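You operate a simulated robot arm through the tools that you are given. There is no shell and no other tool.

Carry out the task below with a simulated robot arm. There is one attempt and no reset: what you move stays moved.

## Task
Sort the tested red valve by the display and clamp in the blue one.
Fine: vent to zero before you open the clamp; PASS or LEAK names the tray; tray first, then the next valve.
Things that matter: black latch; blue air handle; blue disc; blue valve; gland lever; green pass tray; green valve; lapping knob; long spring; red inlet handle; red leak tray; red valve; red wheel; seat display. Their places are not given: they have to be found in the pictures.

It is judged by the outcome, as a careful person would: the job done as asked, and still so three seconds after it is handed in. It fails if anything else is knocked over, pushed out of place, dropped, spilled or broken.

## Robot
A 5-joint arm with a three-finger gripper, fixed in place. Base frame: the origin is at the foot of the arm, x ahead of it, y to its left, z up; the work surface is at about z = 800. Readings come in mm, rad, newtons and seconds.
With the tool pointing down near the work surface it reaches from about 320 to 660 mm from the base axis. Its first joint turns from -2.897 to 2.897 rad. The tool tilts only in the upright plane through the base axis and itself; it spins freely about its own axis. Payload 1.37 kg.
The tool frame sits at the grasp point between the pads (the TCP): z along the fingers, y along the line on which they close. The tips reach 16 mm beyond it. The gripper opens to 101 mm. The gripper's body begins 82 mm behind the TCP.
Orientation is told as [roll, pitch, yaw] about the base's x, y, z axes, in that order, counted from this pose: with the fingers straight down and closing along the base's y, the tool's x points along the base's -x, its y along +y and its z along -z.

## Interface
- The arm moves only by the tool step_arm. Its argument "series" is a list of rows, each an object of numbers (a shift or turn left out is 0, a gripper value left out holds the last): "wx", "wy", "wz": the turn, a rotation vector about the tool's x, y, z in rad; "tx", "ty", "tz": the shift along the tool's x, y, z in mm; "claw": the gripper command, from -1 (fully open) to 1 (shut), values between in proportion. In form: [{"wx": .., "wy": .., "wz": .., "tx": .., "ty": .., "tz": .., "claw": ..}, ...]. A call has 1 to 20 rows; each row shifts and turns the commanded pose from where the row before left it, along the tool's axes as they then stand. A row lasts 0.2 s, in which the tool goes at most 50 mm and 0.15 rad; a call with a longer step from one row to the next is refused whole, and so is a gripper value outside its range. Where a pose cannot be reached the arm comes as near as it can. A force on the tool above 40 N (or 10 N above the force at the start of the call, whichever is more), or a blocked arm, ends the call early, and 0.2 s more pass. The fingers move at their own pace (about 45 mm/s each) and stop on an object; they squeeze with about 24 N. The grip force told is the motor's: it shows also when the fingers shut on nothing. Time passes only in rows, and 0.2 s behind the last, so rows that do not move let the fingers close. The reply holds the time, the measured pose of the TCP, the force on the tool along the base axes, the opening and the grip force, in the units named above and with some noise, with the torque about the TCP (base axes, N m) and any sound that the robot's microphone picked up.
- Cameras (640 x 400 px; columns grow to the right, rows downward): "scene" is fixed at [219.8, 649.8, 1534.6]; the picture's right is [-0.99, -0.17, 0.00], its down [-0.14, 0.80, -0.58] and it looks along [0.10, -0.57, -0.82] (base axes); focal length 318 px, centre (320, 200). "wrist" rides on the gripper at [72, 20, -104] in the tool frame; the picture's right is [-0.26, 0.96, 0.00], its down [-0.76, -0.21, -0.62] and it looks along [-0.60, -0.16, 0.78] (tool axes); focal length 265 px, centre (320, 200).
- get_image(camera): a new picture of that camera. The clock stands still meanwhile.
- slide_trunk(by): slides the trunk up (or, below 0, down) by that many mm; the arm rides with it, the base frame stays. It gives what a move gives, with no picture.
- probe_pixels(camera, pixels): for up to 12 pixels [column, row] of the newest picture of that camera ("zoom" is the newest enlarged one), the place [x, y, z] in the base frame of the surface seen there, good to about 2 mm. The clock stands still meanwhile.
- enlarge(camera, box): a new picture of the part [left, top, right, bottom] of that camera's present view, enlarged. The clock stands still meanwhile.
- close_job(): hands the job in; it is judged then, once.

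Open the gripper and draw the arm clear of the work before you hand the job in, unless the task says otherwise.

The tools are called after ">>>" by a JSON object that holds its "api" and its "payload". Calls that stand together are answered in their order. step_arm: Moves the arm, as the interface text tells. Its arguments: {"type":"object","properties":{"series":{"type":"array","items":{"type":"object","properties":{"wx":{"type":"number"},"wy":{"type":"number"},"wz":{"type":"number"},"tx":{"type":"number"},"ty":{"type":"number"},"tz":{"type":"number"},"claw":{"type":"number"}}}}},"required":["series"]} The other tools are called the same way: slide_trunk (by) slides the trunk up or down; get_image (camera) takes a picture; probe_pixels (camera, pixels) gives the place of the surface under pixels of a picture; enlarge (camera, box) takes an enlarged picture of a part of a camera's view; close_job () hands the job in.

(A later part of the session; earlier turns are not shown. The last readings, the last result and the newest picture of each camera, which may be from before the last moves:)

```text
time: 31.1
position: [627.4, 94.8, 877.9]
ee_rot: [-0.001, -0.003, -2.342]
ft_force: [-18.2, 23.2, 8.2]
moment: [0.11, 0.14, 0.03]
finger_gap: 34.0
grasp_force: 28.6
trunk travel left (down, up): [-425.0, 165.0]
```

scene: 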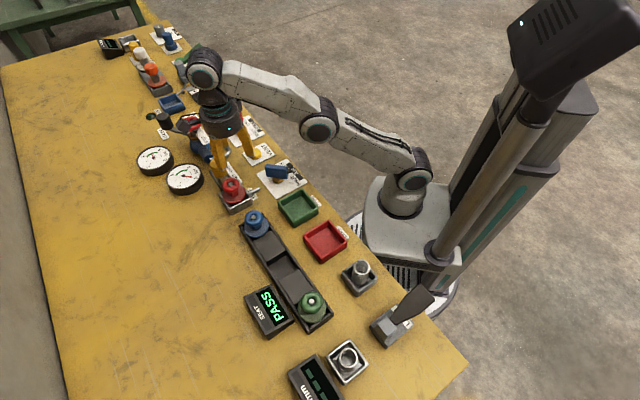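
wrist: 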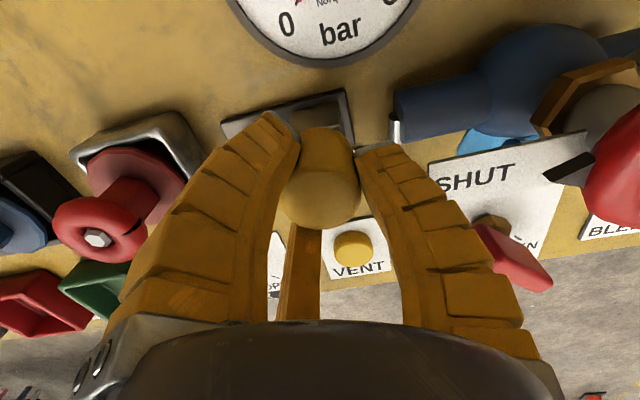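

Force has risen to ~29 N along the rail, so the carriage is at its OPEN stop. I ease back 3 mm to relax, open the fingers to the same 67 mm and rise.

>>> {"api": "step_arm", "payload": {"series": [{"ty": -2}, {"ty": -1}, {"claw": -0.27}, {}, {}, {}, {}]}}

>>> {"api": "step_arm", "payload": {"series": [{"tz": -10}, {"tz": -15}, {"tz": -20}, {"tz": -20}, {"tz": -20}, {}]}}

>>> {"api": "get_image", "payload": {"camera": "wrist"}}

>>> {"api": "enlarge", "payload": {"camera": "scene", "box": [195, 140, 265, 200]}}

```text
time: 32.7
position: [624.8, 94.4, 877.0]
ee_rot: [-0.002, -0.003, -2.346]
ft_force: [-16.7, 7.8, -7.8]
moment: [0.3, 0.18, -0.34]
finger_gap: 54.7
grasp_force: 0.0
trunk travel left (down, up): [-425.0, 165.0]
```

```text
time: 34.1
position: [628.1, 92.7, 963.5]
ee_rot: [0.0, 0.0, -2.346]
ft_force: [0.0, 0.1, 0.0]
moment: [0.01, 0.01, -0.02]
finger_gap: 67.3
grasp_force: 1.8
trunk travel left (down, up): [-425.0, 165.0]
```

```text
taken
```

wrist: 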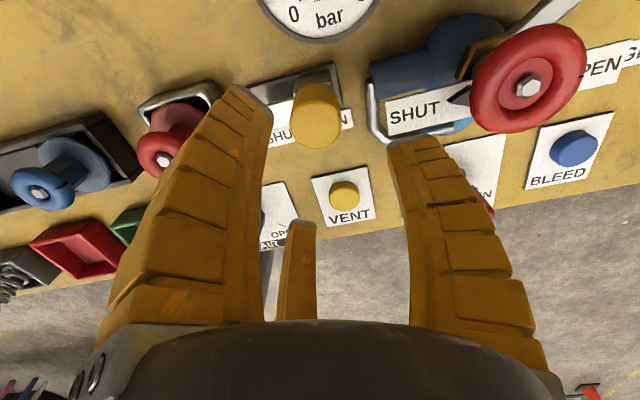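

```text
6.67 times, centred on (230, 170) of scene
```

zoom: 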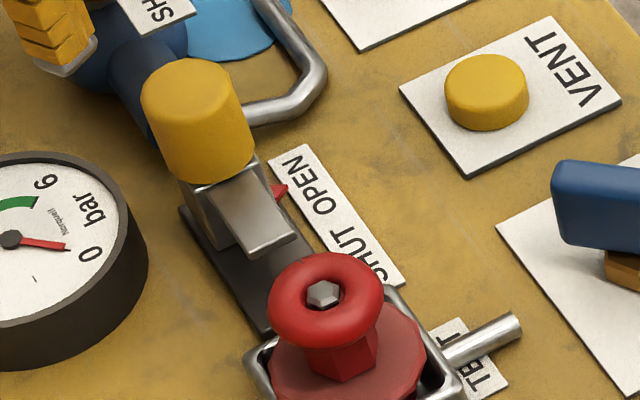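

The clamp is open and stays so. One finger seems to have brushed something while opening (gap 54.7 and −17 N for a moment), so I check the neighbouring red wheel station and measure the red valve.

>>> {"api": "enlarge", "payload": {"camera": "wrist", "box": [340, 0, 640, 220]}}

>>> {"api": "enlarge", "payload": {"camera": "scene", "box": [205, 165, 265, 215]}}

```text
1.82 times, centred on (490, 110) of wrist
```

zoom: 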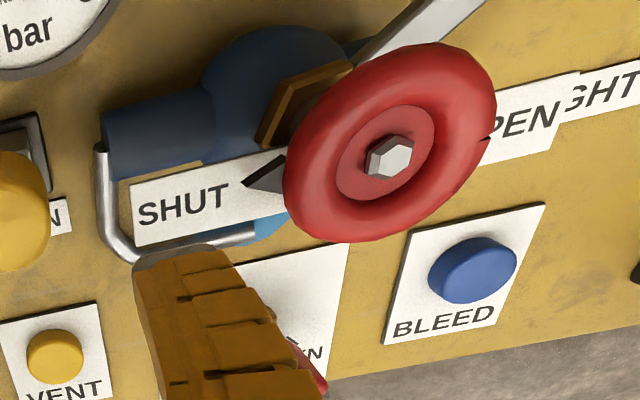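

```text
8.00 times, centred on (235, 190) of scene
```

zoom: 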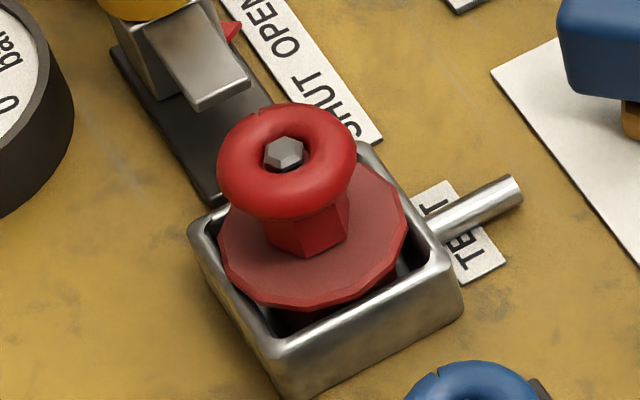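

The SHUT sign and wheel look in place. Now I probe the red valve: nut, wheel rim left/right/front/back, flange, and nest walls in the scene zoom.

>>> {"api": "probe_pixels", "payload": {"camera": "zoom", "pixels": [[285, 152], [222, 165], [352, 160], [285, 110], [285, 205], [305, 240], [225, 245], [400, 215], [310, 295], [200, 225], [450, 285], [270, 350]]}}

>>> {"api": "get_image", "payload": {"camera": "scene"}}

>>> {"api": "probe_pixels", "payload": {"camera": "scene", "pixels": [[203, 140], [207, 150], [195, 116], [190, 123], [196, 136]]}}

```text
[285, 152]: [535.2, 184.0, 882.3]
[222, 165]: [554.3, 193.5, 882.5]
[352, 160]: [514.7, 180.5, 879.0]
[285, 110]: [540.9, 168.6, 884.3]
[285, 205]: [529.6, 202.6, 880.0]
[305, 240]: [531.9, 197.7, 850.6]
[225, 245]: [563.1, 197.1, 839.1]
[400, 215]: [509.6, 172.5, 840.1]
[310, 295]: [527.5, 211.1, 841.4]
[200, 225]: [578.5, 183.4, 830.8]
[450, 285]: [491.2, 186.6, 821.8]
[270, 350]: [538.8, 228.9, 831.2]
```

```text
taken
```

scene: 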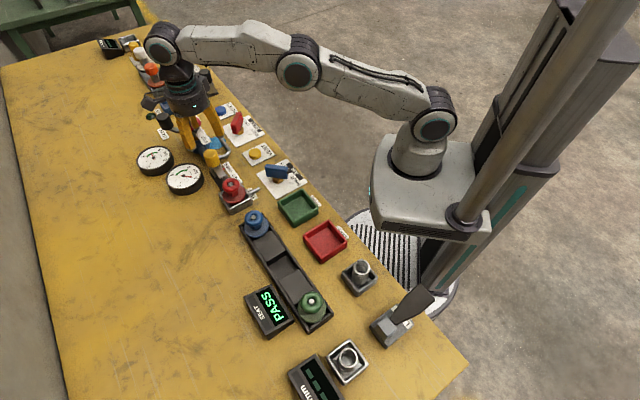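

```text
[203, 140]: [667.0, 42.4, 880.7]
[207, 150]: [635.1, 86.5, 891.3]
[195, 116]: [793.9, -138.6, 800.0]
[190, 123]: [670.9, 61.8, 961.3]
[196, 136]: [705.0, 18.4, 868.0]
```

The elevated SHUT sign near (667, 42, 881) is what the finger brushed; it is unmoved. The red valve's wheel is centred at about (535, 185), top 884, radius ~23, flange top 840. I move over it at height with the gap opened to 76 mm.

>>> {"api": "step_arm", "payload": {"series": [{"ty": -32.7, "claw": -0.5}, {"ty": -32.7}, {"ty": -32.7}, {"ty": -32.7}, {}]}}

>>> {"api": "get_image", "payload": {"camera": "wrist"}}

>>> {"api": "enlarge", "payload": {"camera": "scene", "box": [130, 80, 290, 180]}}

```text
time: 35.3
position: [534.6, 186.1, 962.4]
ee_rot: [-0.001, 0.001, -2.347]
ft_force: [1.3, 0.0, -0.5]
moment: [-0.05, -0.01, 0.0]
finger_gap: 78.2
grasp_force: 1.4
trunk travel left (down, up): [-425.0, 165.0]
```

```text
taken
```

wrist: 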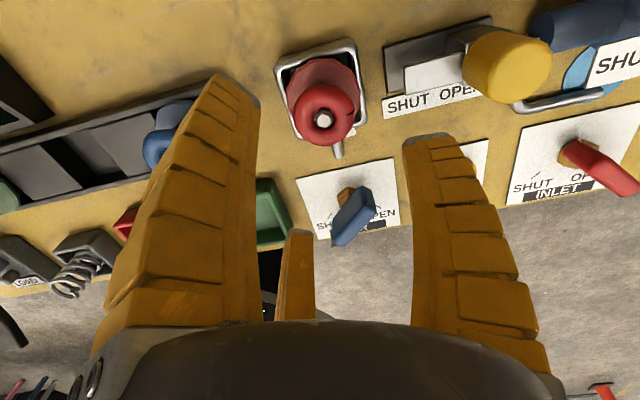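

```text
4.00 times, centred on (210, 130) of scene
```

zoom: 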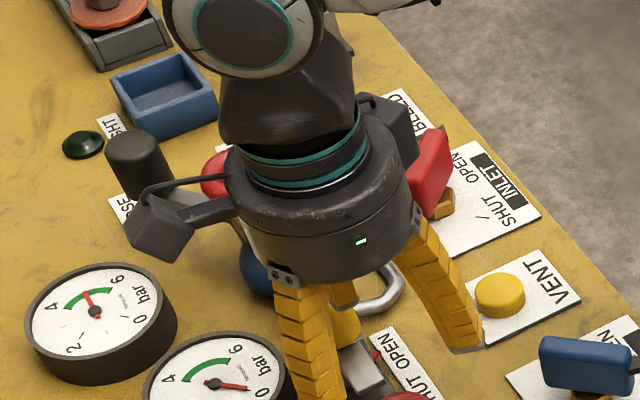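

The tool is above the valve; its wheel is at (323,115) in the wrist view, centred between the fingers. I measure the wheel more exactly from this view.

>>> {"api": "enlarge", "payload": {"camera": "wrist", "box": [260, 30, 390, 165]}}

```text
2.96 times, centred on (325, 98) of wrist
```

zoom: 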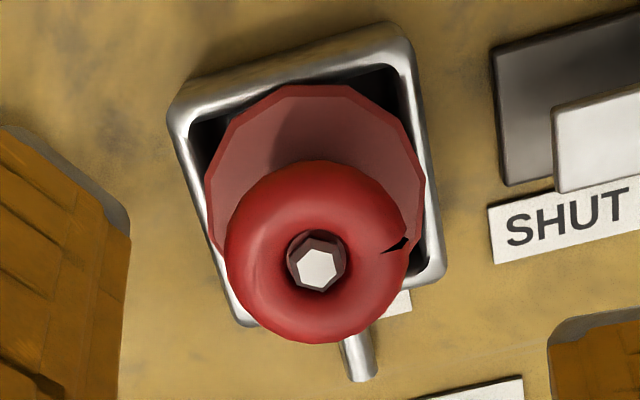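

>>> {"api": "probe_pixels", "payload": {"camera": "zoom", "pixels": [[317, 270], [230, 260], [405, 235], [300, 165], [325, 338], [310, 120], [415, 150], [215, 210], [190, 120], [390, 40], [430, 260], [245, 310]]}}

```text
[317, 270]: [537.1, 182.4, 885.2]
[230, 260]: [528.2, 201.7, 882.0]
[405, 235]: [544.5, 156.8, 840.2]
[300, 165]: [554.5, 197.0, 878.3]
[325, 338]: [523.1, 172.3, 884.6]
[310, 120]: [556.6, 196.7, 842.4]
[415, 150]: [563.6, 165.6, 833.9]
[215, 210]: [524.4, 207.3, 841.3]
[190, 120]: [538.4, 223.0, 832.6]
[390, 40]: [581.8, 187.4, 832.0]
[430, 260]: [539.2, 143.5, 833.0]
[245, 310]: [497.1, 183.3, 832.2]
```

The nest rim corners average to about (539, 184) and the wheel circle fit gives (538, 185), radius ~20. I correct by ~3.5 mm and descend around the wheel to z ≈ 875.

>>> {"api": "step_arm", "payload": {"series": [{"tx": 1.2, "ty": 3.5, "tz": 15}, {"tz": 20}, {"tz": 20}, {"tz": 15}, {"tz": 10}, {"tz": 7}, {}]}}

>>> {"api": "get_image", "payload": {"camera": "wrist"}}

>>> {"api": "enlarge", "payload": {"camera": "scene", "box": [185, 140, 275, 220]}}

```text
time: 36.9
position: [536.5, 183.9, 875.5]
ee_rot: [-0.002, 0.0, -2.347]
ft_force: [0.1, 0.0, 0.2]
moment: [0.01, 0.0, 0.02]
finger_gap: 78.3
grasp_force: 2.4
trunk travel left (down, up): [-425.0, 165.0]
```

```text
taken
```

wrist: 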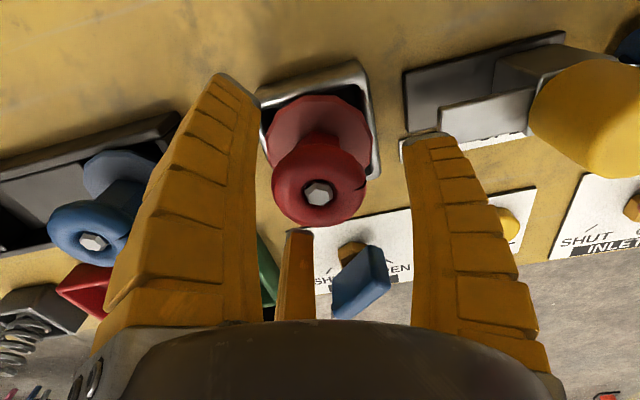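

```text
5.00 times, centred on (230, 180) of scene
```

zoom: 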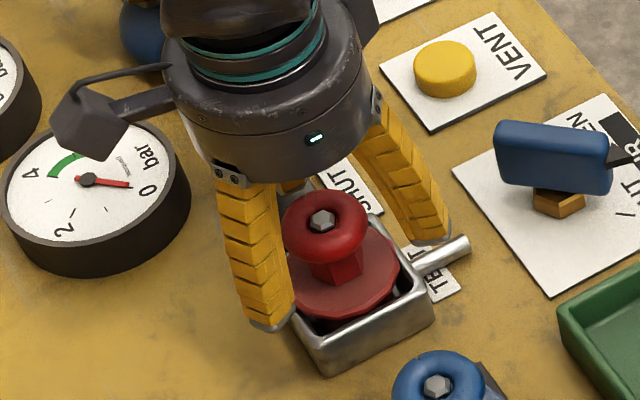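

The fingers stand around the wheel, tips above the flange and the gauge still at 0. I close on the wheel.

>>> {"api": "step_arm", "payload": {"series": [{"claw": 1}, {}, {}, {}, {}, {}]}}

>>> {"api": "get_image", "payload": {"camera": "wrist"}}

```text
time: 38.3
position: [537.7, 183.7, 875.9]
ee_rot: [0.002, 0.003, -2.345]
ft_force: [-0.2, 0.9, 5.7]
moment: [-0.01, 0.05, 0.01]
finger_gap: 42.1
grasp_force: 24.7
trunk travel left (down, up): [-425.0, 165.0]
```

```text
taken
```

wrist: 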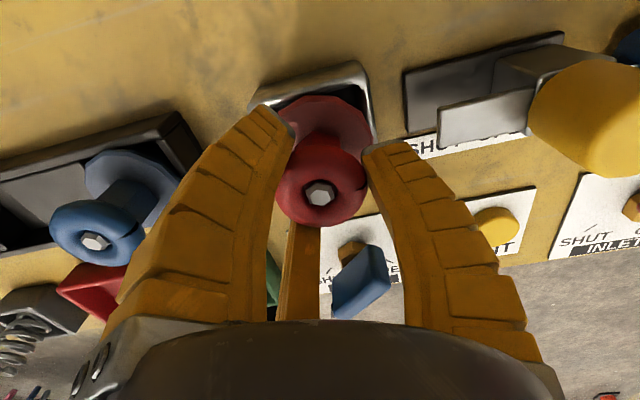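

Grip at 42 mm on the wheel with 25 N. I lift slowly straight up 20 mm and check it comes freely.

>>> {"api": "step_arm", "payload": {"series": [{"tz": -4}, {"tz": -6}, {"tz": -8}, {"tz": -10}, {}]}}

>>> {"api": "enlarge", "payload": {"camera": "scene", "box": [185, 140, 275, 220]}}

```text
time: 39.5
position: [537.0, 183.4, 903.5]
ee_rot: [-0.002, 0.001, -2.345]
ft_force: [0.5, -0.2, -3.6]
moment: [-0.04, 0.02, 0.0]
finger_gap: 40.8
grasp_force: 23.9
trunk travel left (down, up): [-425.0, 165.0]
```

```text
5.00 times, centred on (230, 180) of scene
```

zoom: 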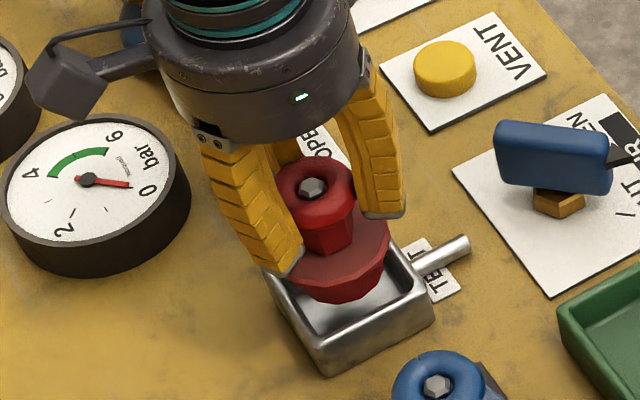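

The valve has come out with the grip (force −3.6 N is its weight). I raise it further and look at its underside and the nest.

>>> {"api": "step_arm", "payload": {"series": [{"tz": -20}, {"tz": -25}, {"tz": -25}, {}]}}

>>> {"api": "enlarge", "payload": {"camera": "scene", "box": [185, 120, 285, 220]}}

>>> {"api": "get_image", "payload": {"camera": "wrist"}}

>>> {"api": "enlarge", "payload": {"camera": "scene", "box": [240, 170, 370, 270]}}

```text
time: 40.5
position: [536.0, 183.2, 972.5]
ee_rot: [0.0, 0.001, -2.344]
ft_force: [-0.3, 0.1, -3.5]
moment: [-0.01, 0.03, 0.01]
finger_gap: 40.7
grasp_force: 24.3
trunk travel left (down, up): [-425.0, 165.0]
```

```text
4.00 times, centred on (235, 170) of scene
```

zoom: 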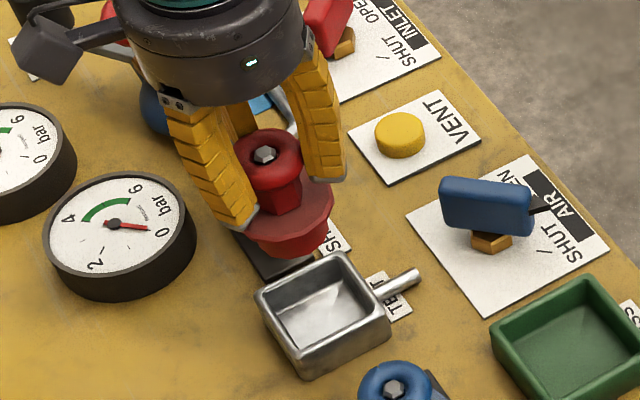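

```text
taken
```

wrist: 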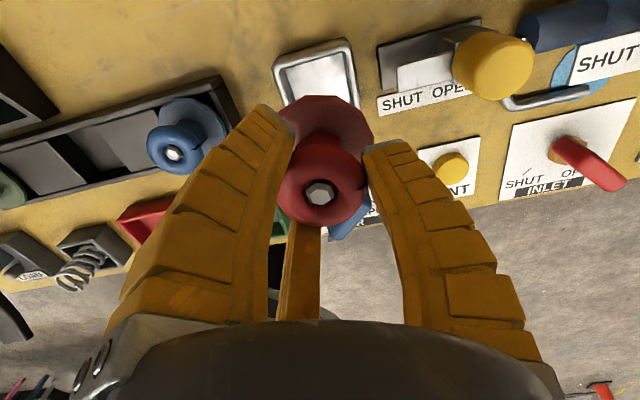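

```text
4.00 times, centred on (305, 220) of scene
```

zoom: 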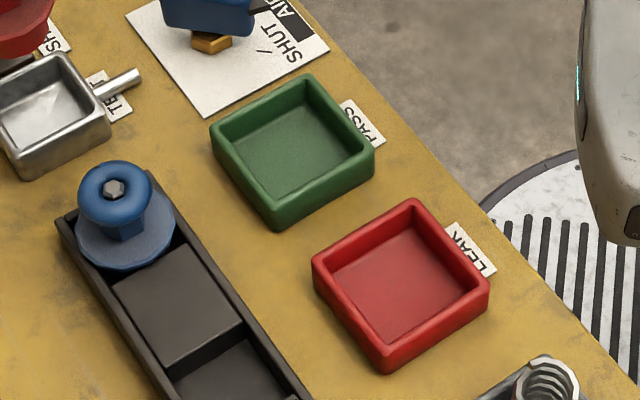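

The valve's body extends below the flange as a cylinder. I probe the PASS (green) tray's rim and floor, and the nest's floor.

>>> {"api": "probe_pixels", "payload": {"camera": "zoom", "pixels": [[215, 132], [310, 80], [370, 150], [277, 210], [290, 150], [300, 120], [240, 165], [330, 165], [285, 185], [40, 105], [110, 115], [60, 165]]}}

```text
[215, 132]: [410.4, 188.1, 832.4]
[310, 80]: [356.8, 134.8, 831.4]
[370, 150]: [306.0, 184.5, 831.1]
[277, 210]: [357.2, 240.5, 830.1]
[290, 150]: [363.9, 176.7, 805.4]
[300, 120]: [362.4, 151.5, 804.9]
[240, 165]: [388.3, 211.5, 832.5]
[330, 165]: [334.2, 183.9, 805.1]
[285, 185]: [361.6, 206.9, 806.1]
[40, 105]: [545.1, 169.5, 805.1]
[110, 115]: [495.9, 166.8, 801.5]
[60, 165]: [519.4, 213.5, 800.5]
```

The green tray is centred at (357.5, 187), rim 831, floor 805—same floor height as the nest. I carry the valve there at height in gentle steps.

>>> {"api": "step_arm", "payload": {"series": [{"tz": -15}, {"tx": -15.3, "ty": -16.3}, {"tx": -15.3, "ty": -16.3}, {"tx": -15.3, "ty": -16.3}, {"tx": -15.3, "ty": -16.3}, {"tx": -15.3, "ty": -16.3}, {"tx": -15.3, "ty": -16.3}, {"tx": -15.3, "ty": -16.3}, {"tx": -15.1, "ty": -16}, {}]}}

>>> {"api": "get_image", "payload": {"camera": "wrist"}}

>>> {"api": "enlarge", "payload": {"camera": "scene", "box": [240, 120, 370, 250]}}

```text
time: 42.7
position: [357.8, 185.9, 989.1]
ee_rot: [-0.001, 0.0, -2.345]
ft_force: [-0.3, 0.3, -4.4]
moment: [0.01, -0.01, 0.02]
finger_gap: 40.2
grasp_force: 23.6
trunk travel left (down, up): [-425.0, 165.0]
```

```text
taken
```

wrist: 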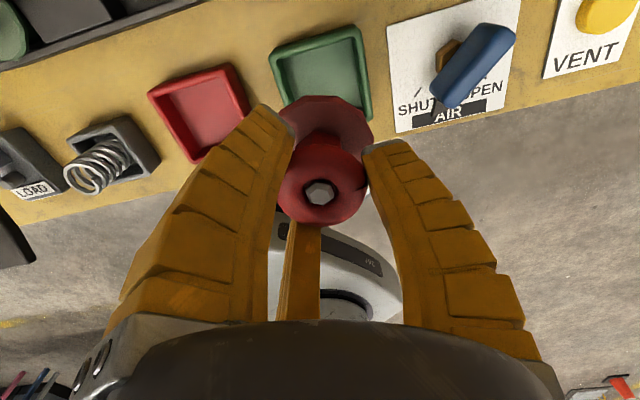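

```text
3.08 times, centred on (305, 185) of scene
```

zoom: 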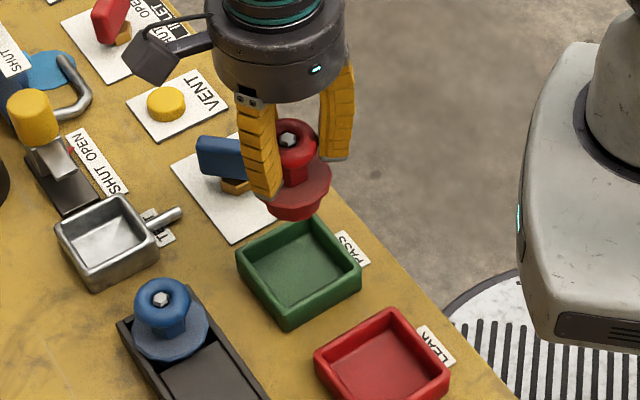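

The valve hangs over the green tray with room to the air handle. I descend to just above the seating height, z ≈ 885.

>>> {"api": "step_arm", "payload": {"series": [{"tz": 20}, {"tz": 20}, {"tz": 20}, {"tz": 20}, {"tz": 14}, {"tz": 8}, {}]}}

>>> {"api": "enlarge", "payload": {"camera": "scene", "box": [250, 150, 350, 250]}}

>>> {"api": "get_image", "payload": {"camera": "wrist"}}

```text
time: 44.3
position: [360.1, 187.1, 886.8]
ee_rot: [0.002, 0.001, -2.346]
ft_force: [0.3, -0.1, -3.8]
moment: [0.0, 0.01, -0.02]
finger_gap: 40.1
grasp_force: 24.0
trunk travel left (down, up): [-425.0, 165.0]
```

```text
4.00 times, centred on (300, 200) of scene
```

zoom: 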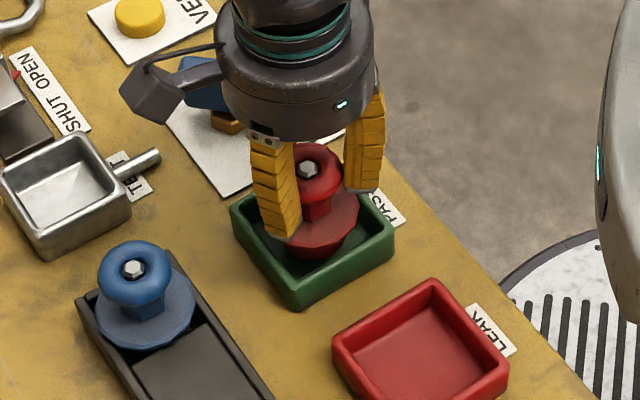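

```text
taken
```

wrist: 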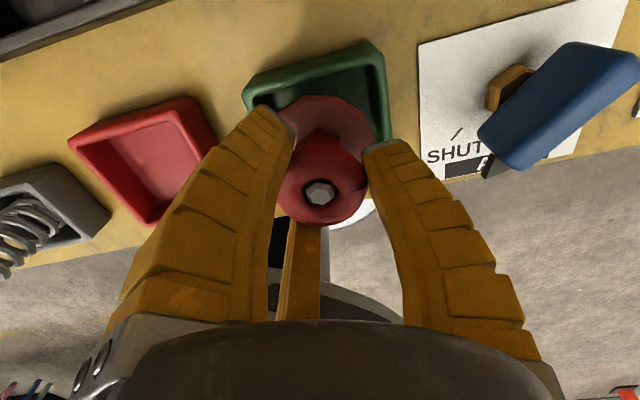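

The valve is just above the tray floor, centred to ~2.5 mm; I correct that and lower in 2 mm steps until it touches.

>>> {"api": "step_arm", "payload": {"series": [{"tx": -1.5, "ty": -1.5, "tz": 3}, {"tz": 2}, {"tz": 2}, {"tz": 1}, {}]}}

```text
time: 45.5
position: [356.4, 187.1, 878.2]
ee_rot: [-0.001, 0.0, -2.346]
ft_force: [-0.4, -1.5, -3.9]
moment: [0.02, 0.02, 0.02]
finger_gap: 40.3
grasp_force: 24.2
trunk travel left (down, up): [-425.0, 165.0]
```

No contact yet at z 878 (weight still −3.9 N). I continue in 1 mm steps.

>>> {"api": "step_arm", "payload": {"series": [{"tz": 1}, {"tz": 1}, {"tz": 1}, {}]}}

```text
time: 46.5
position: [357.7, 186.9, 876.5]
ee_rot: [-0.001, 0.004, -2.347]
ft_force: [1.2, -3.5, 10.3]
moment: [-0.37, 0.07, 0.07]
finger_gap: 40.8
grasp_force: 24.0
trunk travel left (down, up): [-425.0, 165.0]
```

Contact: the force changed to +10 N, so the valve stands on the tray floor. I ease up 1 mm and open to about 67 mm.

>>> {"api": "step_arm", "payload": {"series": [{"tz": -1}, {"claw": -0.3}, {}, {}, {}, {}]}}

>>> {"api": "enlarge", "payload": {"camera": "scene", "box": [250, 150, 350, 250]}}

>>> {"api": "get_image", "payload": {"camera": "wrist"}}

```text
time: 47.9
position: [357.0, 186.0, 877.1]
ee_rot: [0.003, 0.001, -2.346]
ft_force: [0.9, -1.0, 0.0]
moment: [-0.03, 0.01, -0.01]
finger_gap: 68.6
grasp_force: 2.7
trunk travel left (down, up): [-425.0, 165.0]
```

```text
4.00 times, centred on (300, 200) of scene
```

zoom: 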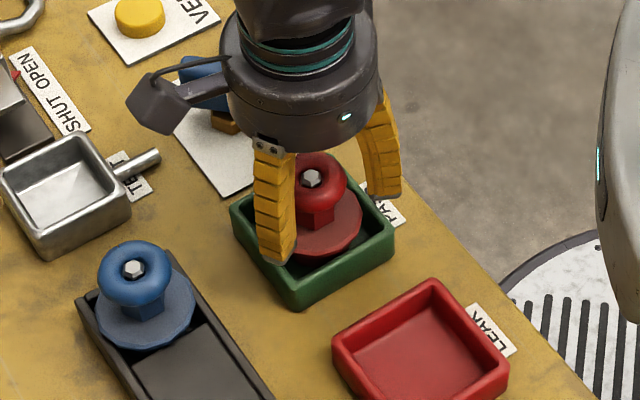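

```text
taken
```

wrist: 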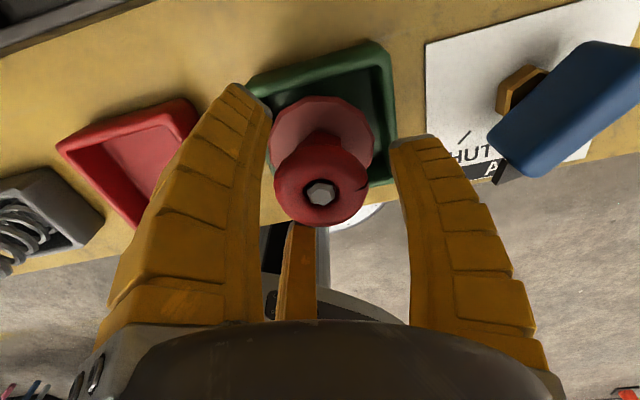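

The red valve stands upright in the green PASS tray and the fingers are free of it. I rise straight up and then look at the blue valve.

>>> {"api": "step_arm", "payload": {"series": [{"tz": -8}, {"tz": -15}, {"tz": -25}, {"tz": -30}, {"tz": -25}, {}]}}

>>> {"api": "enlarge", "payload": {"camera": "scene", "box": [225, 190, 305, 260]}}

>>> {"api": "enlarge", "payload": {"camera": "scene", "box": [270, 170, 350, 240]}}

```text
time: 49.3
position: [357.3, 186.3, 979.1]
ee_rot: [-0.001, -0.001, -2.345]
ft_force: [0.3, -0.1, -1.2]
moment: [-0.01, 0.03, -0.01]
finger_gap: 68.7
grasp_force: 2.1
trunk travel left (down, up): [-425.0, 165.0]
```

```text
5.71 times, centred on (265, 225) of scene
```

zoom: 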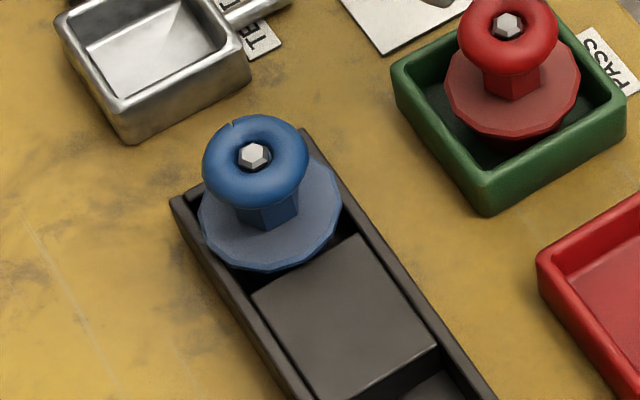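

```text
5.71 times, centred on (310, 205) of scene
```

zoom: 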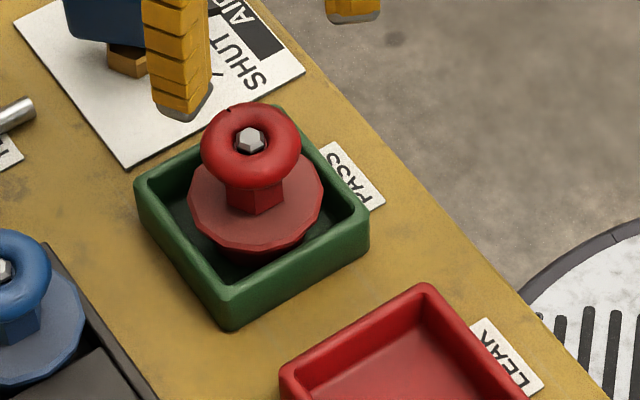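

The red valve stands properly in the tray. I enlarge the blue valve again and probe its wheel and slot.

>>> {"api": "enlarge", "payload": {"camera": "scene", "box": [225, 190, 305, 260]}}

>>> {"api": "probe_pixels", "payload": {"camera": "zoom", "pixels": [[253, 155], [207, 165], [303, 160], [255, 122], [253, 197], [260, 225], [205, 225], [335, 200], [260, 262], [175, 205], [305, 135], [340, 320]]}}

```text
5.71 times, centred on (265, 225) of scene
```

zoom: 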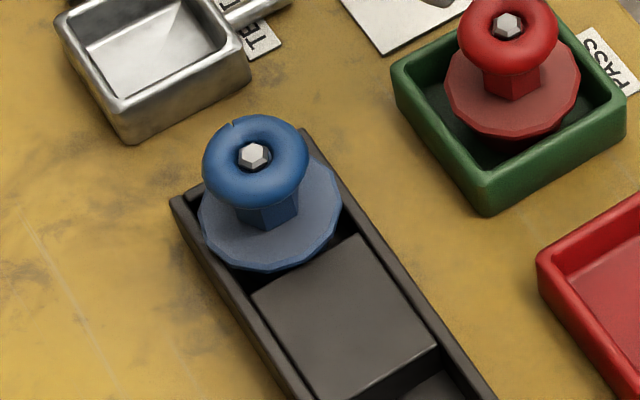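

```text
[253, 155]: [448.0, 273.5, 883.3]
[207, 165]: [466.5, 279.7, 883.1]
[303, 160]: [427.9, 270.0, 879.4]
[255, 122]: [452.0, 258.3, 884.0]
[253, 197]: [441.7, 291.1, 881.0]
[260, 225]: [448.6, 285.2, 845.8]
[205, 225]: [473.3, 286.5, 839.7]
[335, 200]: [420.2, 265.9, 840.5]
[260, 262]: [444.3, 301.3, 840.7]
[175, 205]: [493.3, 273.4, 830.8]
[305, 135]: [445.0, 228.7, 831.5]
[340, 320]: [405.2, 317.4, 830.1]
```

Blue valve's centre is at about (448, 274), same heights as the red. I move over it at z ≈ 968 with the gap at ~78 mm and view it with the wrist camera.

>>> {"api": "step_arm", "payload": {"series": [{"tx": 31.6, "ty": 0.9, "claw": -0.5}, {"tx": 31.6, "ty": 0.9}, {"tx": 31.6, "ty": 0.9}, {"tx": 31.6, "ty": 0.9}, {"tz": 10}, {}]}}

>>> {"api": "get_image", "payload": {"camera": "wrist"}}

>>> {"api": "enlarge", "payload": {"camera": "wrist", "box": [260, 30, 390, 165]}}

```text
time: 50.7
position: [448.4, 274.4, 970.4]
ee_rot: [-0.002, 0.0, -2.345]
ft_force: [1.5, -0.8, -0.5]
moment: [-0.02, 0.0, 0.0]
finger_gap: 78.0
grasp_force: 1.7
trunk travel left (down, up): [-425.0, 165.0]
```

```text
taken
```

wrist: 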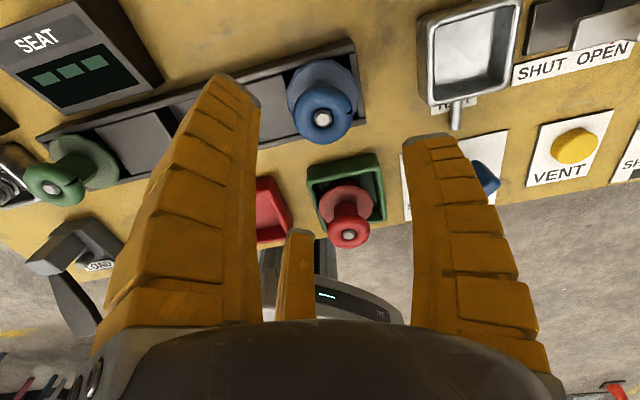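

```text
2.96 times, centred on (325, 98) of wrist
```

zoom: 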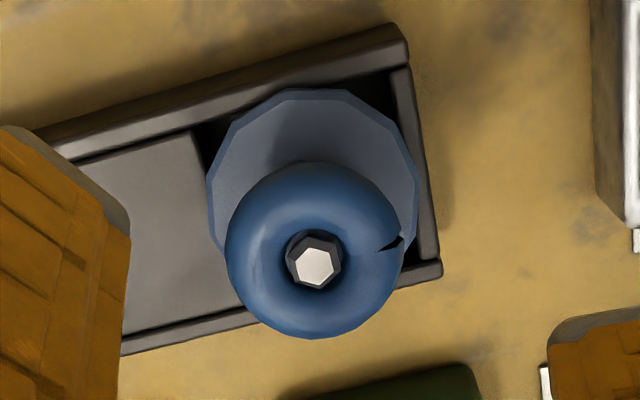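

The display has changed to "---" now that red is sorted. I probe the blue wheel in this enlarged view for its centre.

>>> {"api": "probe_pixels", "payload": {"camera": "zoom", "pixels": [[315, 266], [230, 255], [300, 167], [325, 335], [395, 225], [270, 310], [370, 190], [215, 200], [412, 170]]}}

```text
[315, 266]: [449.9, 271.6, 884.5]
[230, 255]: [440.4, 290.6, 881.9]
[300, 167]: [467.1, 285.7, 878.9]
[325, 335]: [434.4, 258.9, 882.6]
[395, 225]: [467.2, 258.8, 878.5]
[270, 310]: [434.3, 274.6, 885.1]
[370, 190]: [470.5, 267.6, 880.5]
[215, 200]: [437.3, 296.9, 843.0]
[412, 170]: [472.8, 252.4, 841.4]
```

Circle fit puts the blue wheel's centre at (450.8, 272), radius 21. I shift 3.4 mm along tool y and descend around it to z ≈ 875.5.

>>> {"api": "step_arm", "payload": {"series": [{"ty": 3.4, "tz": 15}, {"tz": 20}, {"tz": 20}, {"tz": 20}, {"tz": 12}, {"tz": 8}, {}]}}

>>> {"api": "get_image", "payload": {"camera": "wrist"}}

>>> {"api": "enlarge", "payload": {"camera": "scene", "box": [205, 160, 305, 260]}}

```text
time: 52.3
position: [450.2, 271.6, 873.8]
ee_rot: [-0.001, -0.001, -2.345]
ft_force: [0.2, -0.1, 0.3]
moment: [0.01, 0.0, -0.01]
finger_gap: 78.0
grasp_force: 2.4
trunk travel left (down, up): [-425.0, 165.0]
```

```text
taken
```

wrist: 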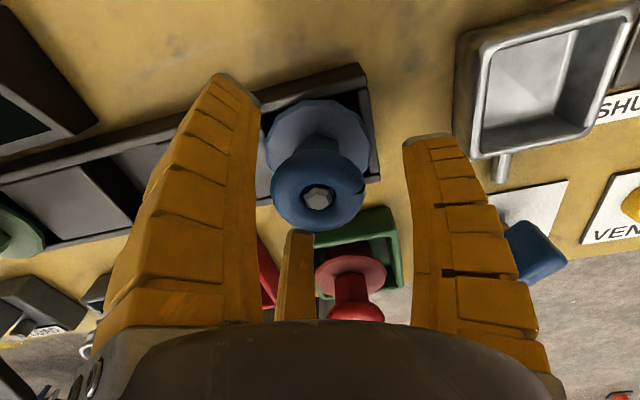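

```text
4.00 times, centred on (255, 210) of scene
```

zoom: 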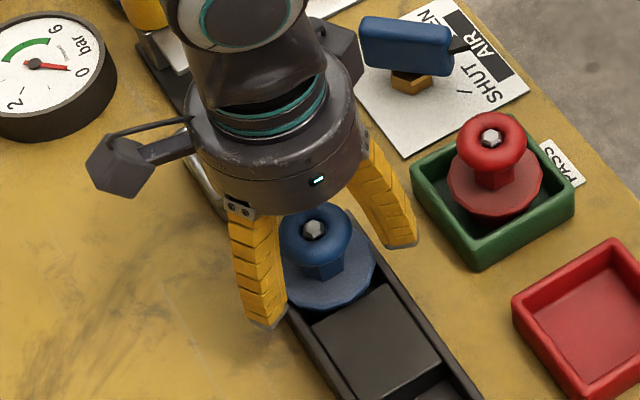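

The blue wheel is centred between the fingers at (317,195), same picture as the red one had. I raise 2 mm to match the red grip height and close.

>>> {"api": "step_arm", "payload": {"series": [{"tz": -1.5}, {"claw": 1}, {}, {}, {}, {}, {}]}}

>>> {"api": "step_arm", "payload": {"series": [{"tz": -4}, {"tz": -6}, {"tz": -8}, {"tz": -10}, {}]}}

>>> {"api": "enlarge", "payload": {"camera": "scene", "box": [205, 160, 305, 260]}}

```text
time: 53.9
position: [450.0, 273.4, 876.5]
ee_rot: [0.001, 0.002, -2.346]
ft_force: [-2.7, 0.0, 5.9]
moment: [0.06, -0.01, 0.03]
finger_gap: 42.0
grasp_force: 23.6
trunk travel left (down, up): [-425.0, 165.0]
```

```text
time: 55.1
position: [450.6, 272.9, 902.3]
ee_rot: [0.001, -0.001, -2.346]
ft_force: [-0.7, -0.5, -4.2]
moment: [0.0, -0.02, 0.0]
finger_gap: 40.4
grasp_force: 23.7
trunk travel left (down, up): [-425.0, 165.0]
```

```text
4.00 times, centred on (255, 210) of scene
```

zoom: 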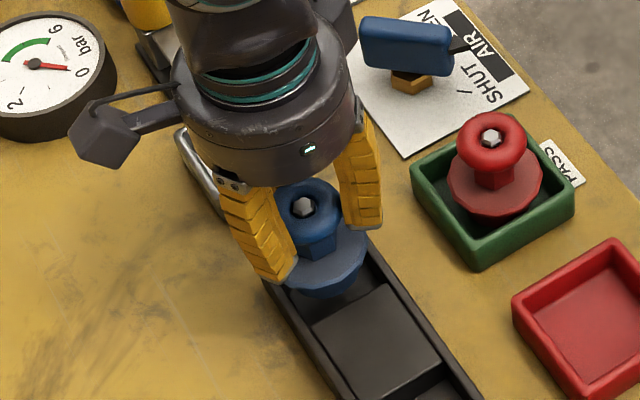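

The blue valve is lifted (−4 N). I raise it to travelling height and then re-measure the empty nest from the wrist view.

>>> {"api": "step_arm", "payload": {"series": [{"tz": -20}, {"tz": -25}, {"tz": -30}, {"tz": -10}, {}]}}

>>> {"api": "enlarge", "payload": {"camera": "scene", "box": [205, 170, 265, 220]}}

```text
time: 56.3
position: [449.4, 274.0, 989.5]
ee_rot: [-0.001, 0.0, -2.346]
ft_force: [-0.6, -1.0, -4.0]
moment: [0.03, -0.03, -0.01]
finger_gap: 40.0
grasp_force: 23.8
trunk travel left (down, up): [-425.0, 165.0]
```

```text
8.00 times, centred on (235, 195) of scene
```

zoom: 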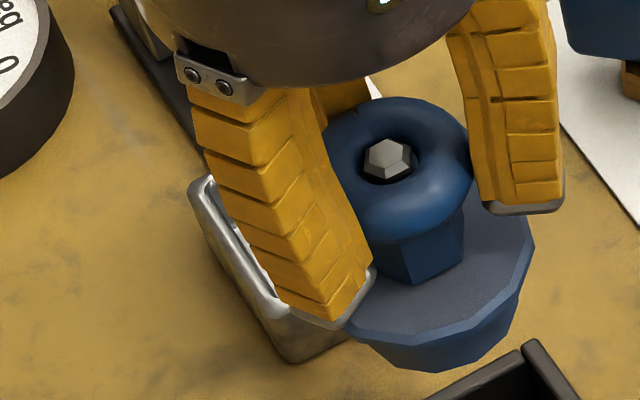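

The gripper hides the nest from the scene camera here; I look with the wrist camera.

>>> {"api": "get_image", "payload": {"camera": "wrist"}}

>>> {"api": "enlarge", "payload": {"camera": "wrist", "box": [370, 0, 550, 150]}}

```text
taken
```

wrist: 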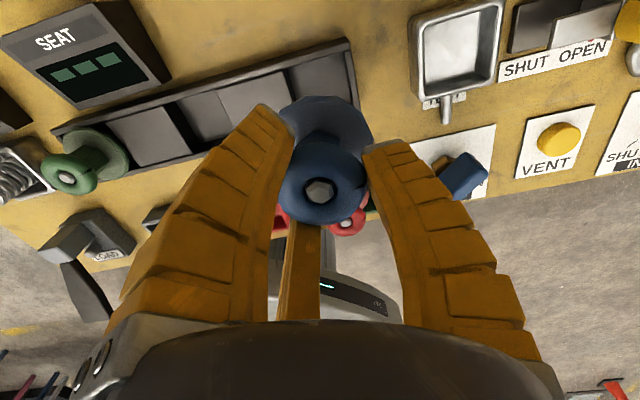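

```text
2.67 times, centred on (460, 75) of wrist
```

zoom: 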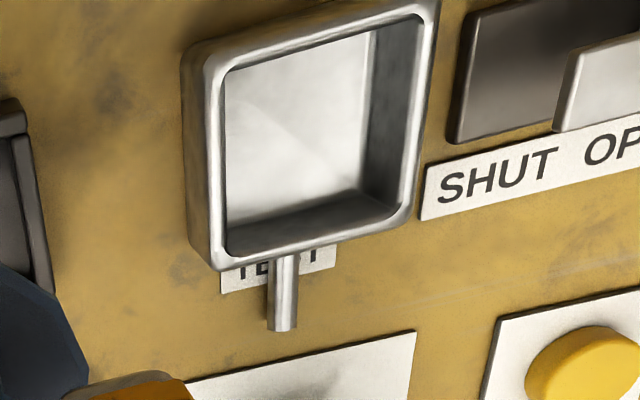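

I probe the nest's rim at its corners and side middles plus the floor.

>>> {"api": "probe_pixels", "payload": {"camera": "zoom", "pixels": [[214, 70], [426, 12], [408, 218], [222, 262], [213, 165], [418, 110], [320, 36], [315, 240], [290, 120], [250, 200], [345, 170], [385, 70]]}}

```text
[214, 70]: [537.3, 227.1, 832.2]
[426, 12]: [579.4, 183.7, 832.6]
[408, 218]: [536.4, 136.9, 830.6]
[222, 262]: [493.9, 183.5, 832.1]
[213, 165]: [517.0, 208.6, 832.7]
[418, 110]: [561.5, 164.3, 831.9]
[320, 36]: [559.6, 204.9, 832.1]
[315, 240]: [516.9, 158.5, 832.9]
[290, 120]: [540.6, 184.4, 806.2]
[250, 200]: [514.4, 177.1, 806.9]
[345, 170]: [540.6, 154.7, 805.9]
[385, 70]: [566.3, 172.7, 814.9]
```

The nest is centred at about (538, 184) and the red valve had been held there with the TCP at (537.7, 183.7). I carry the blue valve there along tool y.

>>> {"api": "step_arm", "payload": {"series": [{"tx": -0.4, "ty": 18}, {"tx": -0.4, "ty": 18}, {"tx": -0.4, "ty": 18}, {"tx": -0.4, "ty": 18}, {"tx": -0.4, "ty": 18}, {"tx": -0.4, "ty": 18}, {"ty": 18.2}, {}, {}]}}

>>> {"api": "get_image", "payload": {"camera": "wrist"}}

>>> {"api": "enlarge", "payload": {"camera": "scene", "box": [185, 120, 285, 220]}}

```text
time: 58.3
position: [539.7, 182.8, 988.8]
ee_rot: [0.002, -0.001, -2.347]
ft_force: [-0.1, 0.2, -4.2]
moment: [0.0, -0.01, -0.01]
finger_gap: 39.9
grasp_force: 23.3
trunk travel left (down, up): [-425.0, 165.0]
```

```text
taken
```

wrist: 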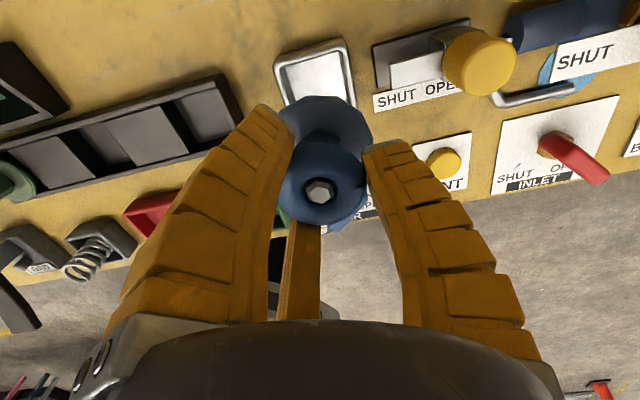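

```text
4.00 times, centred on (235, 170) of scene
```

zoom: 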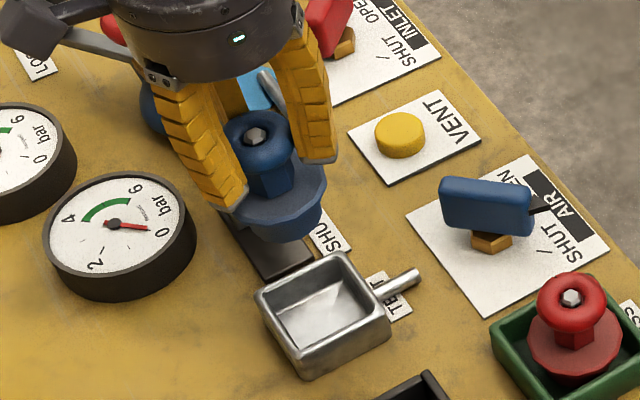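

The valve is over the nest at (539.7, 182.8); I correct about 2 mm and lower to z ≈ 900, just before the body enters the nest.

>>> {"api": "step_arm", "payload": {"series": [{"tx": -0.5, "ty": -1.8, "tz": 20}, {"tz": 20}, {"tz": 20}, {"tz": 15}, {"tz": 10}, {}]}}

>>> {"api": "get_image", "payload": {"camera": "wrist"}}

>>> {"api": "enlarge", "payload": {"camera": "scene", "box": [195, 150, 275, 220]}}

```text
time: 59.7
position: [536.8, 184.5, 903.6]
ee_rot: [0.0, 0.001, -2.346]
ft_force: [-0.1, -0.6, -4.2]
moment: [0.01, -0.01, 0.04]
finger_gap: 39.8
grasp_force: 23.9
trunk travel left (down, up): [-425.0, 165.0]
```

```text
taken
```

wrist: 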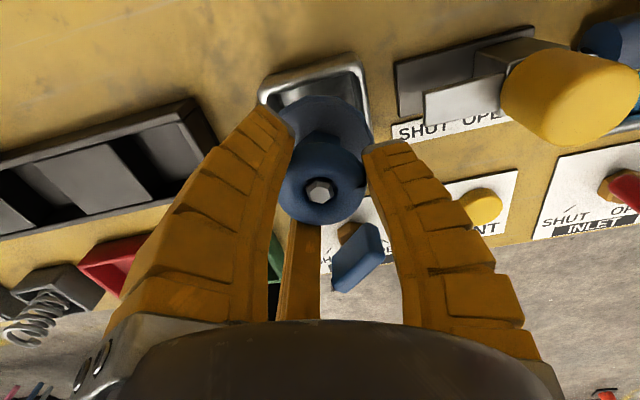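

```text
5.71 times, centred on (235, 185) of scene
```

zoom: 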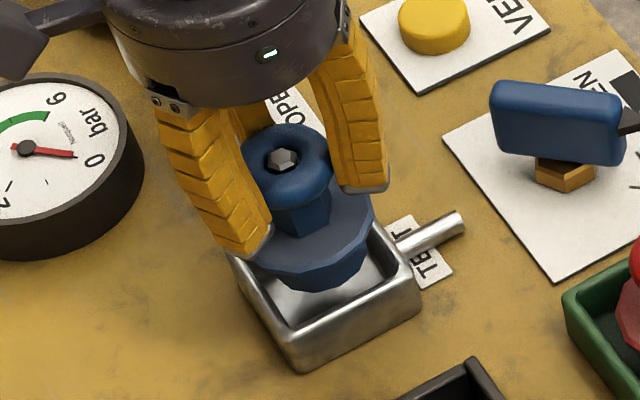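

It matches how the red valve looked on lifting at this height. I lower on to z ≈ 880 and then feel for the floor.

>>> {"api": "step_arm", "payload": {"series": [{"tx": 0.3, "ty": 0.9, "tz": 6}, {"tz": 6}, {"tz": 5}, {"tz": 4}, {"tz": 2}, {}]}}

```text
time: 61.1
position: [537.3, 183.4, 879.5]
ee_rot: [0.001, 0.001, -2.345]
ft_force: [-0.7, 0.6, -4.1]
moment: [0.01, 0.03, -0.04]
finger_gap: 39.5
grasp_force: 24.2
trunk travel left (down, up): [-425.0, 165.0]
```

At z 879.5 it still hangs free with the full weight. I lower 1 mm at a time to contact.

>>> {"api": "step_arm", "payload": {"series": [{"tz": 1}, {"tz": 1}, {"tz": 1}, {"tz": 1}, {}]}}

```text
time: 62.3
position: [538.2, 183.8, 878.2]
ee_rot: [0.001, 0.002, -2.346]
ft_force: [-1.2, -1.2, 3.5]
moment: [0.01, -0.07, -0.02]
finger_gap: 39.4
grasp_force: 23.8
trunk travel left (down, up): [-425.0, 165.0]
```

Contact at z ≈ 878 (force now +3.5 N up). I check the seating in the scene view before releasing.

>>> {"api": "enlarge", "payload": {"camera": "scene", "box": [195, 150, 275, 220]}}

>>> {"api": "get_image", "payload": {"camera": "wrist"}}

```text
5.71 times, centred on (235, 185) of scene
```

zoom: 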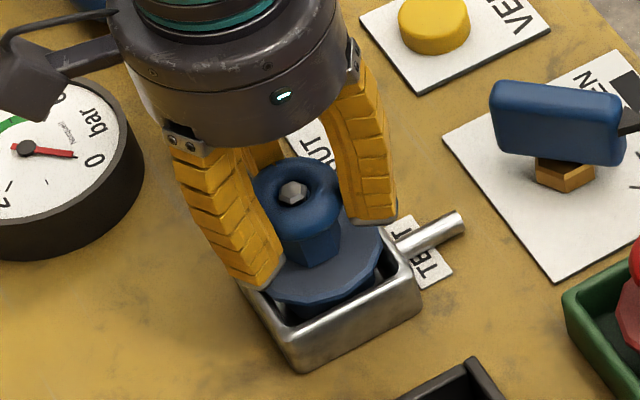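

```text
taken
```

wrist: 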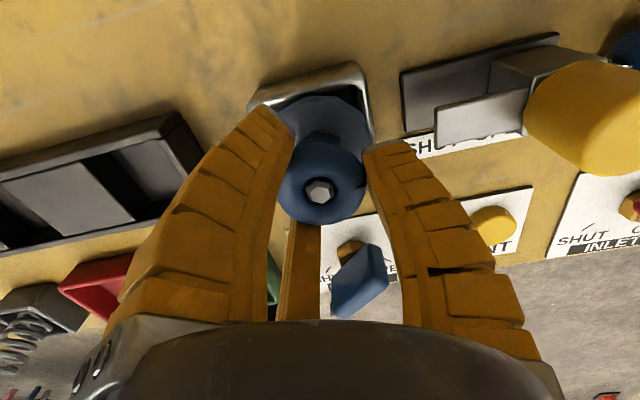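

The valve sits level in the nest. I press 1 mm more, ease back, and open the fingers to ~70 mm.

>>> {"api": "step_arm", "payload": {"series": [{"tz": 1}, {}, {"tz": -1}, {"claw": -0.35}, {}, {}, {}, {}]}}

>>> {"api": "enlarge", "payload": {"camera": "scene", "box": [195, 150, 275, 220]}}

```text
time: 64.1
position: [537.4, 183.4, 877.2]
ee_rot: [0.001, -0.001, -2.345]
ft_force: [0.6, -0.5, -0.2]
moment: [0.04, 0.0, 0.0]
finger_gap: 71.1
grasp_force: 2.3
trunk travel left (down, up): [-425.0, 165.0]
```

```text
5.71 times, centred on (235, 185) of scene
```

zoom: 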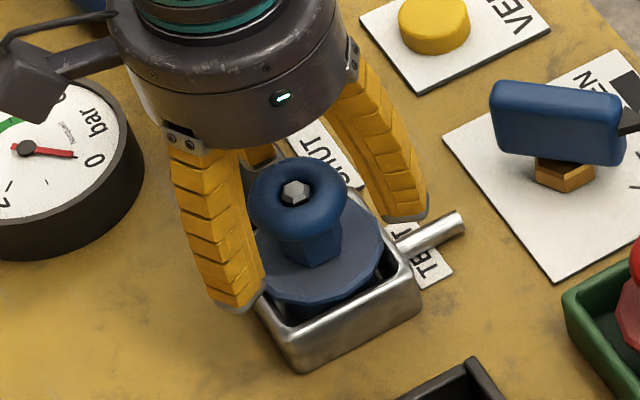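

The blue valve stands in the nest and the fingers are free. I rise straight up, then check its seat height against the red one's.

>>> {"api": "step_arm", "payload": {"series": [{"tz": -8}, {"tz": -15}, {"tz": -25}, {"tz": -30}, {"tz": -10}, {}]}}

>>> {"api": "get_image", "payload": {"camera": "wrist"}}

>>> {"api": "enlarge", "payload": {"camera": "scene", "box": [195, 150, 275, 220]}}

```text
time: 65.5
position: [537.6, 181.8, 964.6]
ee_rot: [0.001, 0.0, -2.346]
ft_force: [0.2, -0.7, 0.1]
moment: [0.01, -0.02, -0.03]
finger_gap: 71.1
grasp_force: 1.7
trunk travel left (down, up): [-425.0, 165.0]
```

```text
taken
```

wrist: 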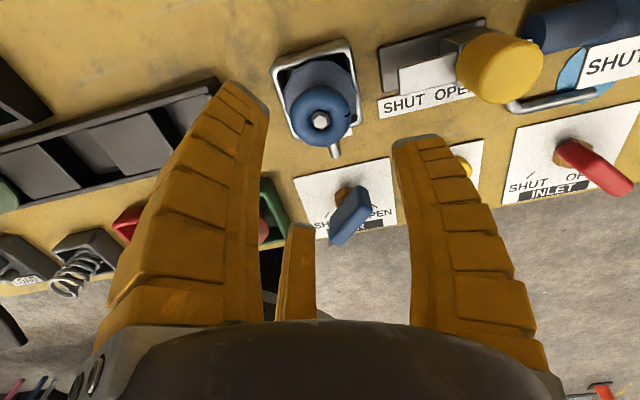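

```text
5.71 times, centred on (235, 185) of scene
```

zoom: 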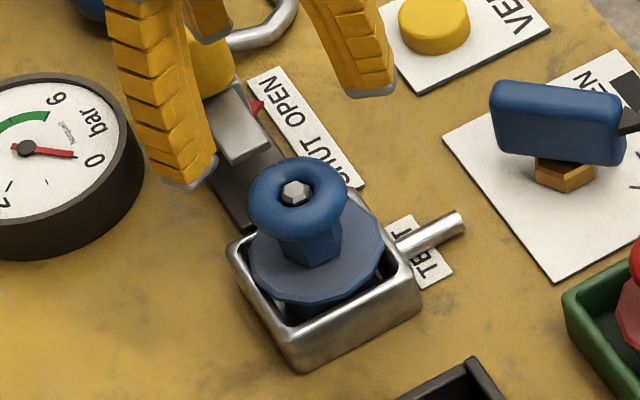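

The blue valve looks seated like the red one was. I probe its nut, flange and the clamp bar to confirm height and centring.

>>> {"api": "probe_pixels", "payload": {"camera": "zoom", "pixels": [[297, 192], [252, 205], [342, 200], [297, 160], [297, 235], [270, 265], [370, 240], [310, 295], [240, 150], [225, 110], [205, 65]]}}

>>> {"api": "enlarge", "payload": {"camera": "wrist", "box": [250, 20, 400, 170]}}

```text
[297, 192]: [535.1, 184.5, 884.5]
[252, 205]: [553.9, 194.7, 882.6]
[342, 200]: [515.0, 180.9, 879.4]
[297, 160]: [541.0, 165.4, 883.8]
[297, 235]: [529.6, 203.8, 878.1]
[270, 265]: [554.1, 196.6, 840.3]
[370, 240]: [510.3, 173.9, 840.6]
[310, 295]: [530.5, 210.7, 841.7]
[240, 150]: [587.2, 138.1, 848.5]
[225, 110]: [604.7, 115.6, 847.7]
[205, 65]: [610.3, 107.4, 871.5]
```

```text
2.67 times, centred on (325, 95) of wrist
```

zoom: 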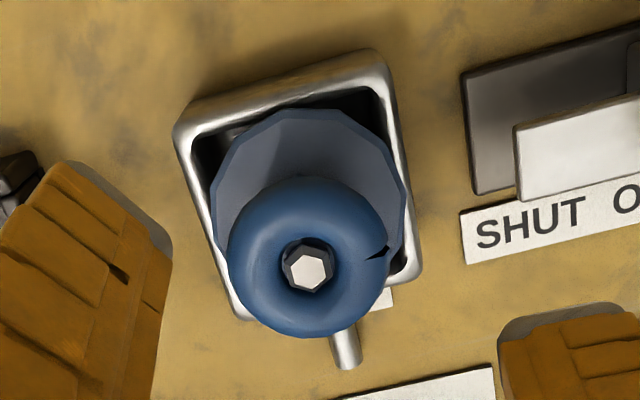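

The blue valve is seated exactly as the red was (nut at (535, 184.5, 884.5), flange 841). Next the clamp: I move back over the knob at height with the gap narrowed to ~48 mm, to keep clear of the raised SHUT sign.

>>> {"api": "step_arm", "payload": {"series": [{"ty": 24.2, "claw": 0.14}, {"ty": 24.2}, {"ty": 24.2}, {"ty": 24.2}, {"ty": 24.2}, {}]}}

>>> {"api": "get_image", "payload": {"camera": "wrist"}}

>>> {"api": "enlarge", "payload": {"camera": "wrist", "box": [250, 20, 450, 170]}}

```text
time: 66.9
position: [625.0, 98.7, 964.7]
ee_rot: [-0.001, 0.0, -2.345]
ft_force: [0.3, 0.3, 1.0]
moment: [0.02, 0.02, 0.03]
finger_gap: 47.5
grasp_force: 3.0
trunk travel left (down, up): [-425.0, 165.0]
```

```text
taken
```

wrist: 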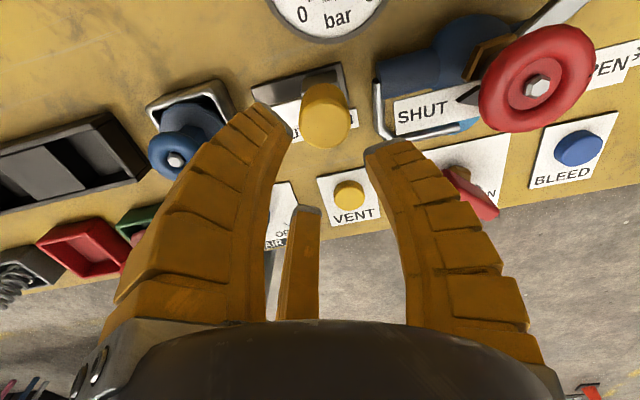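

```text
2.67 times, centred on (350, 95) of wrist
```

zoom: 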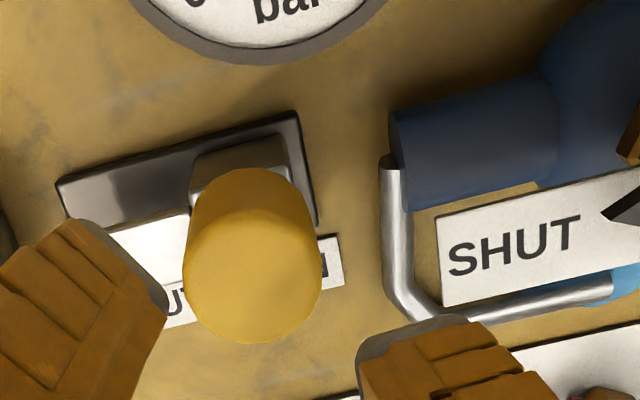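

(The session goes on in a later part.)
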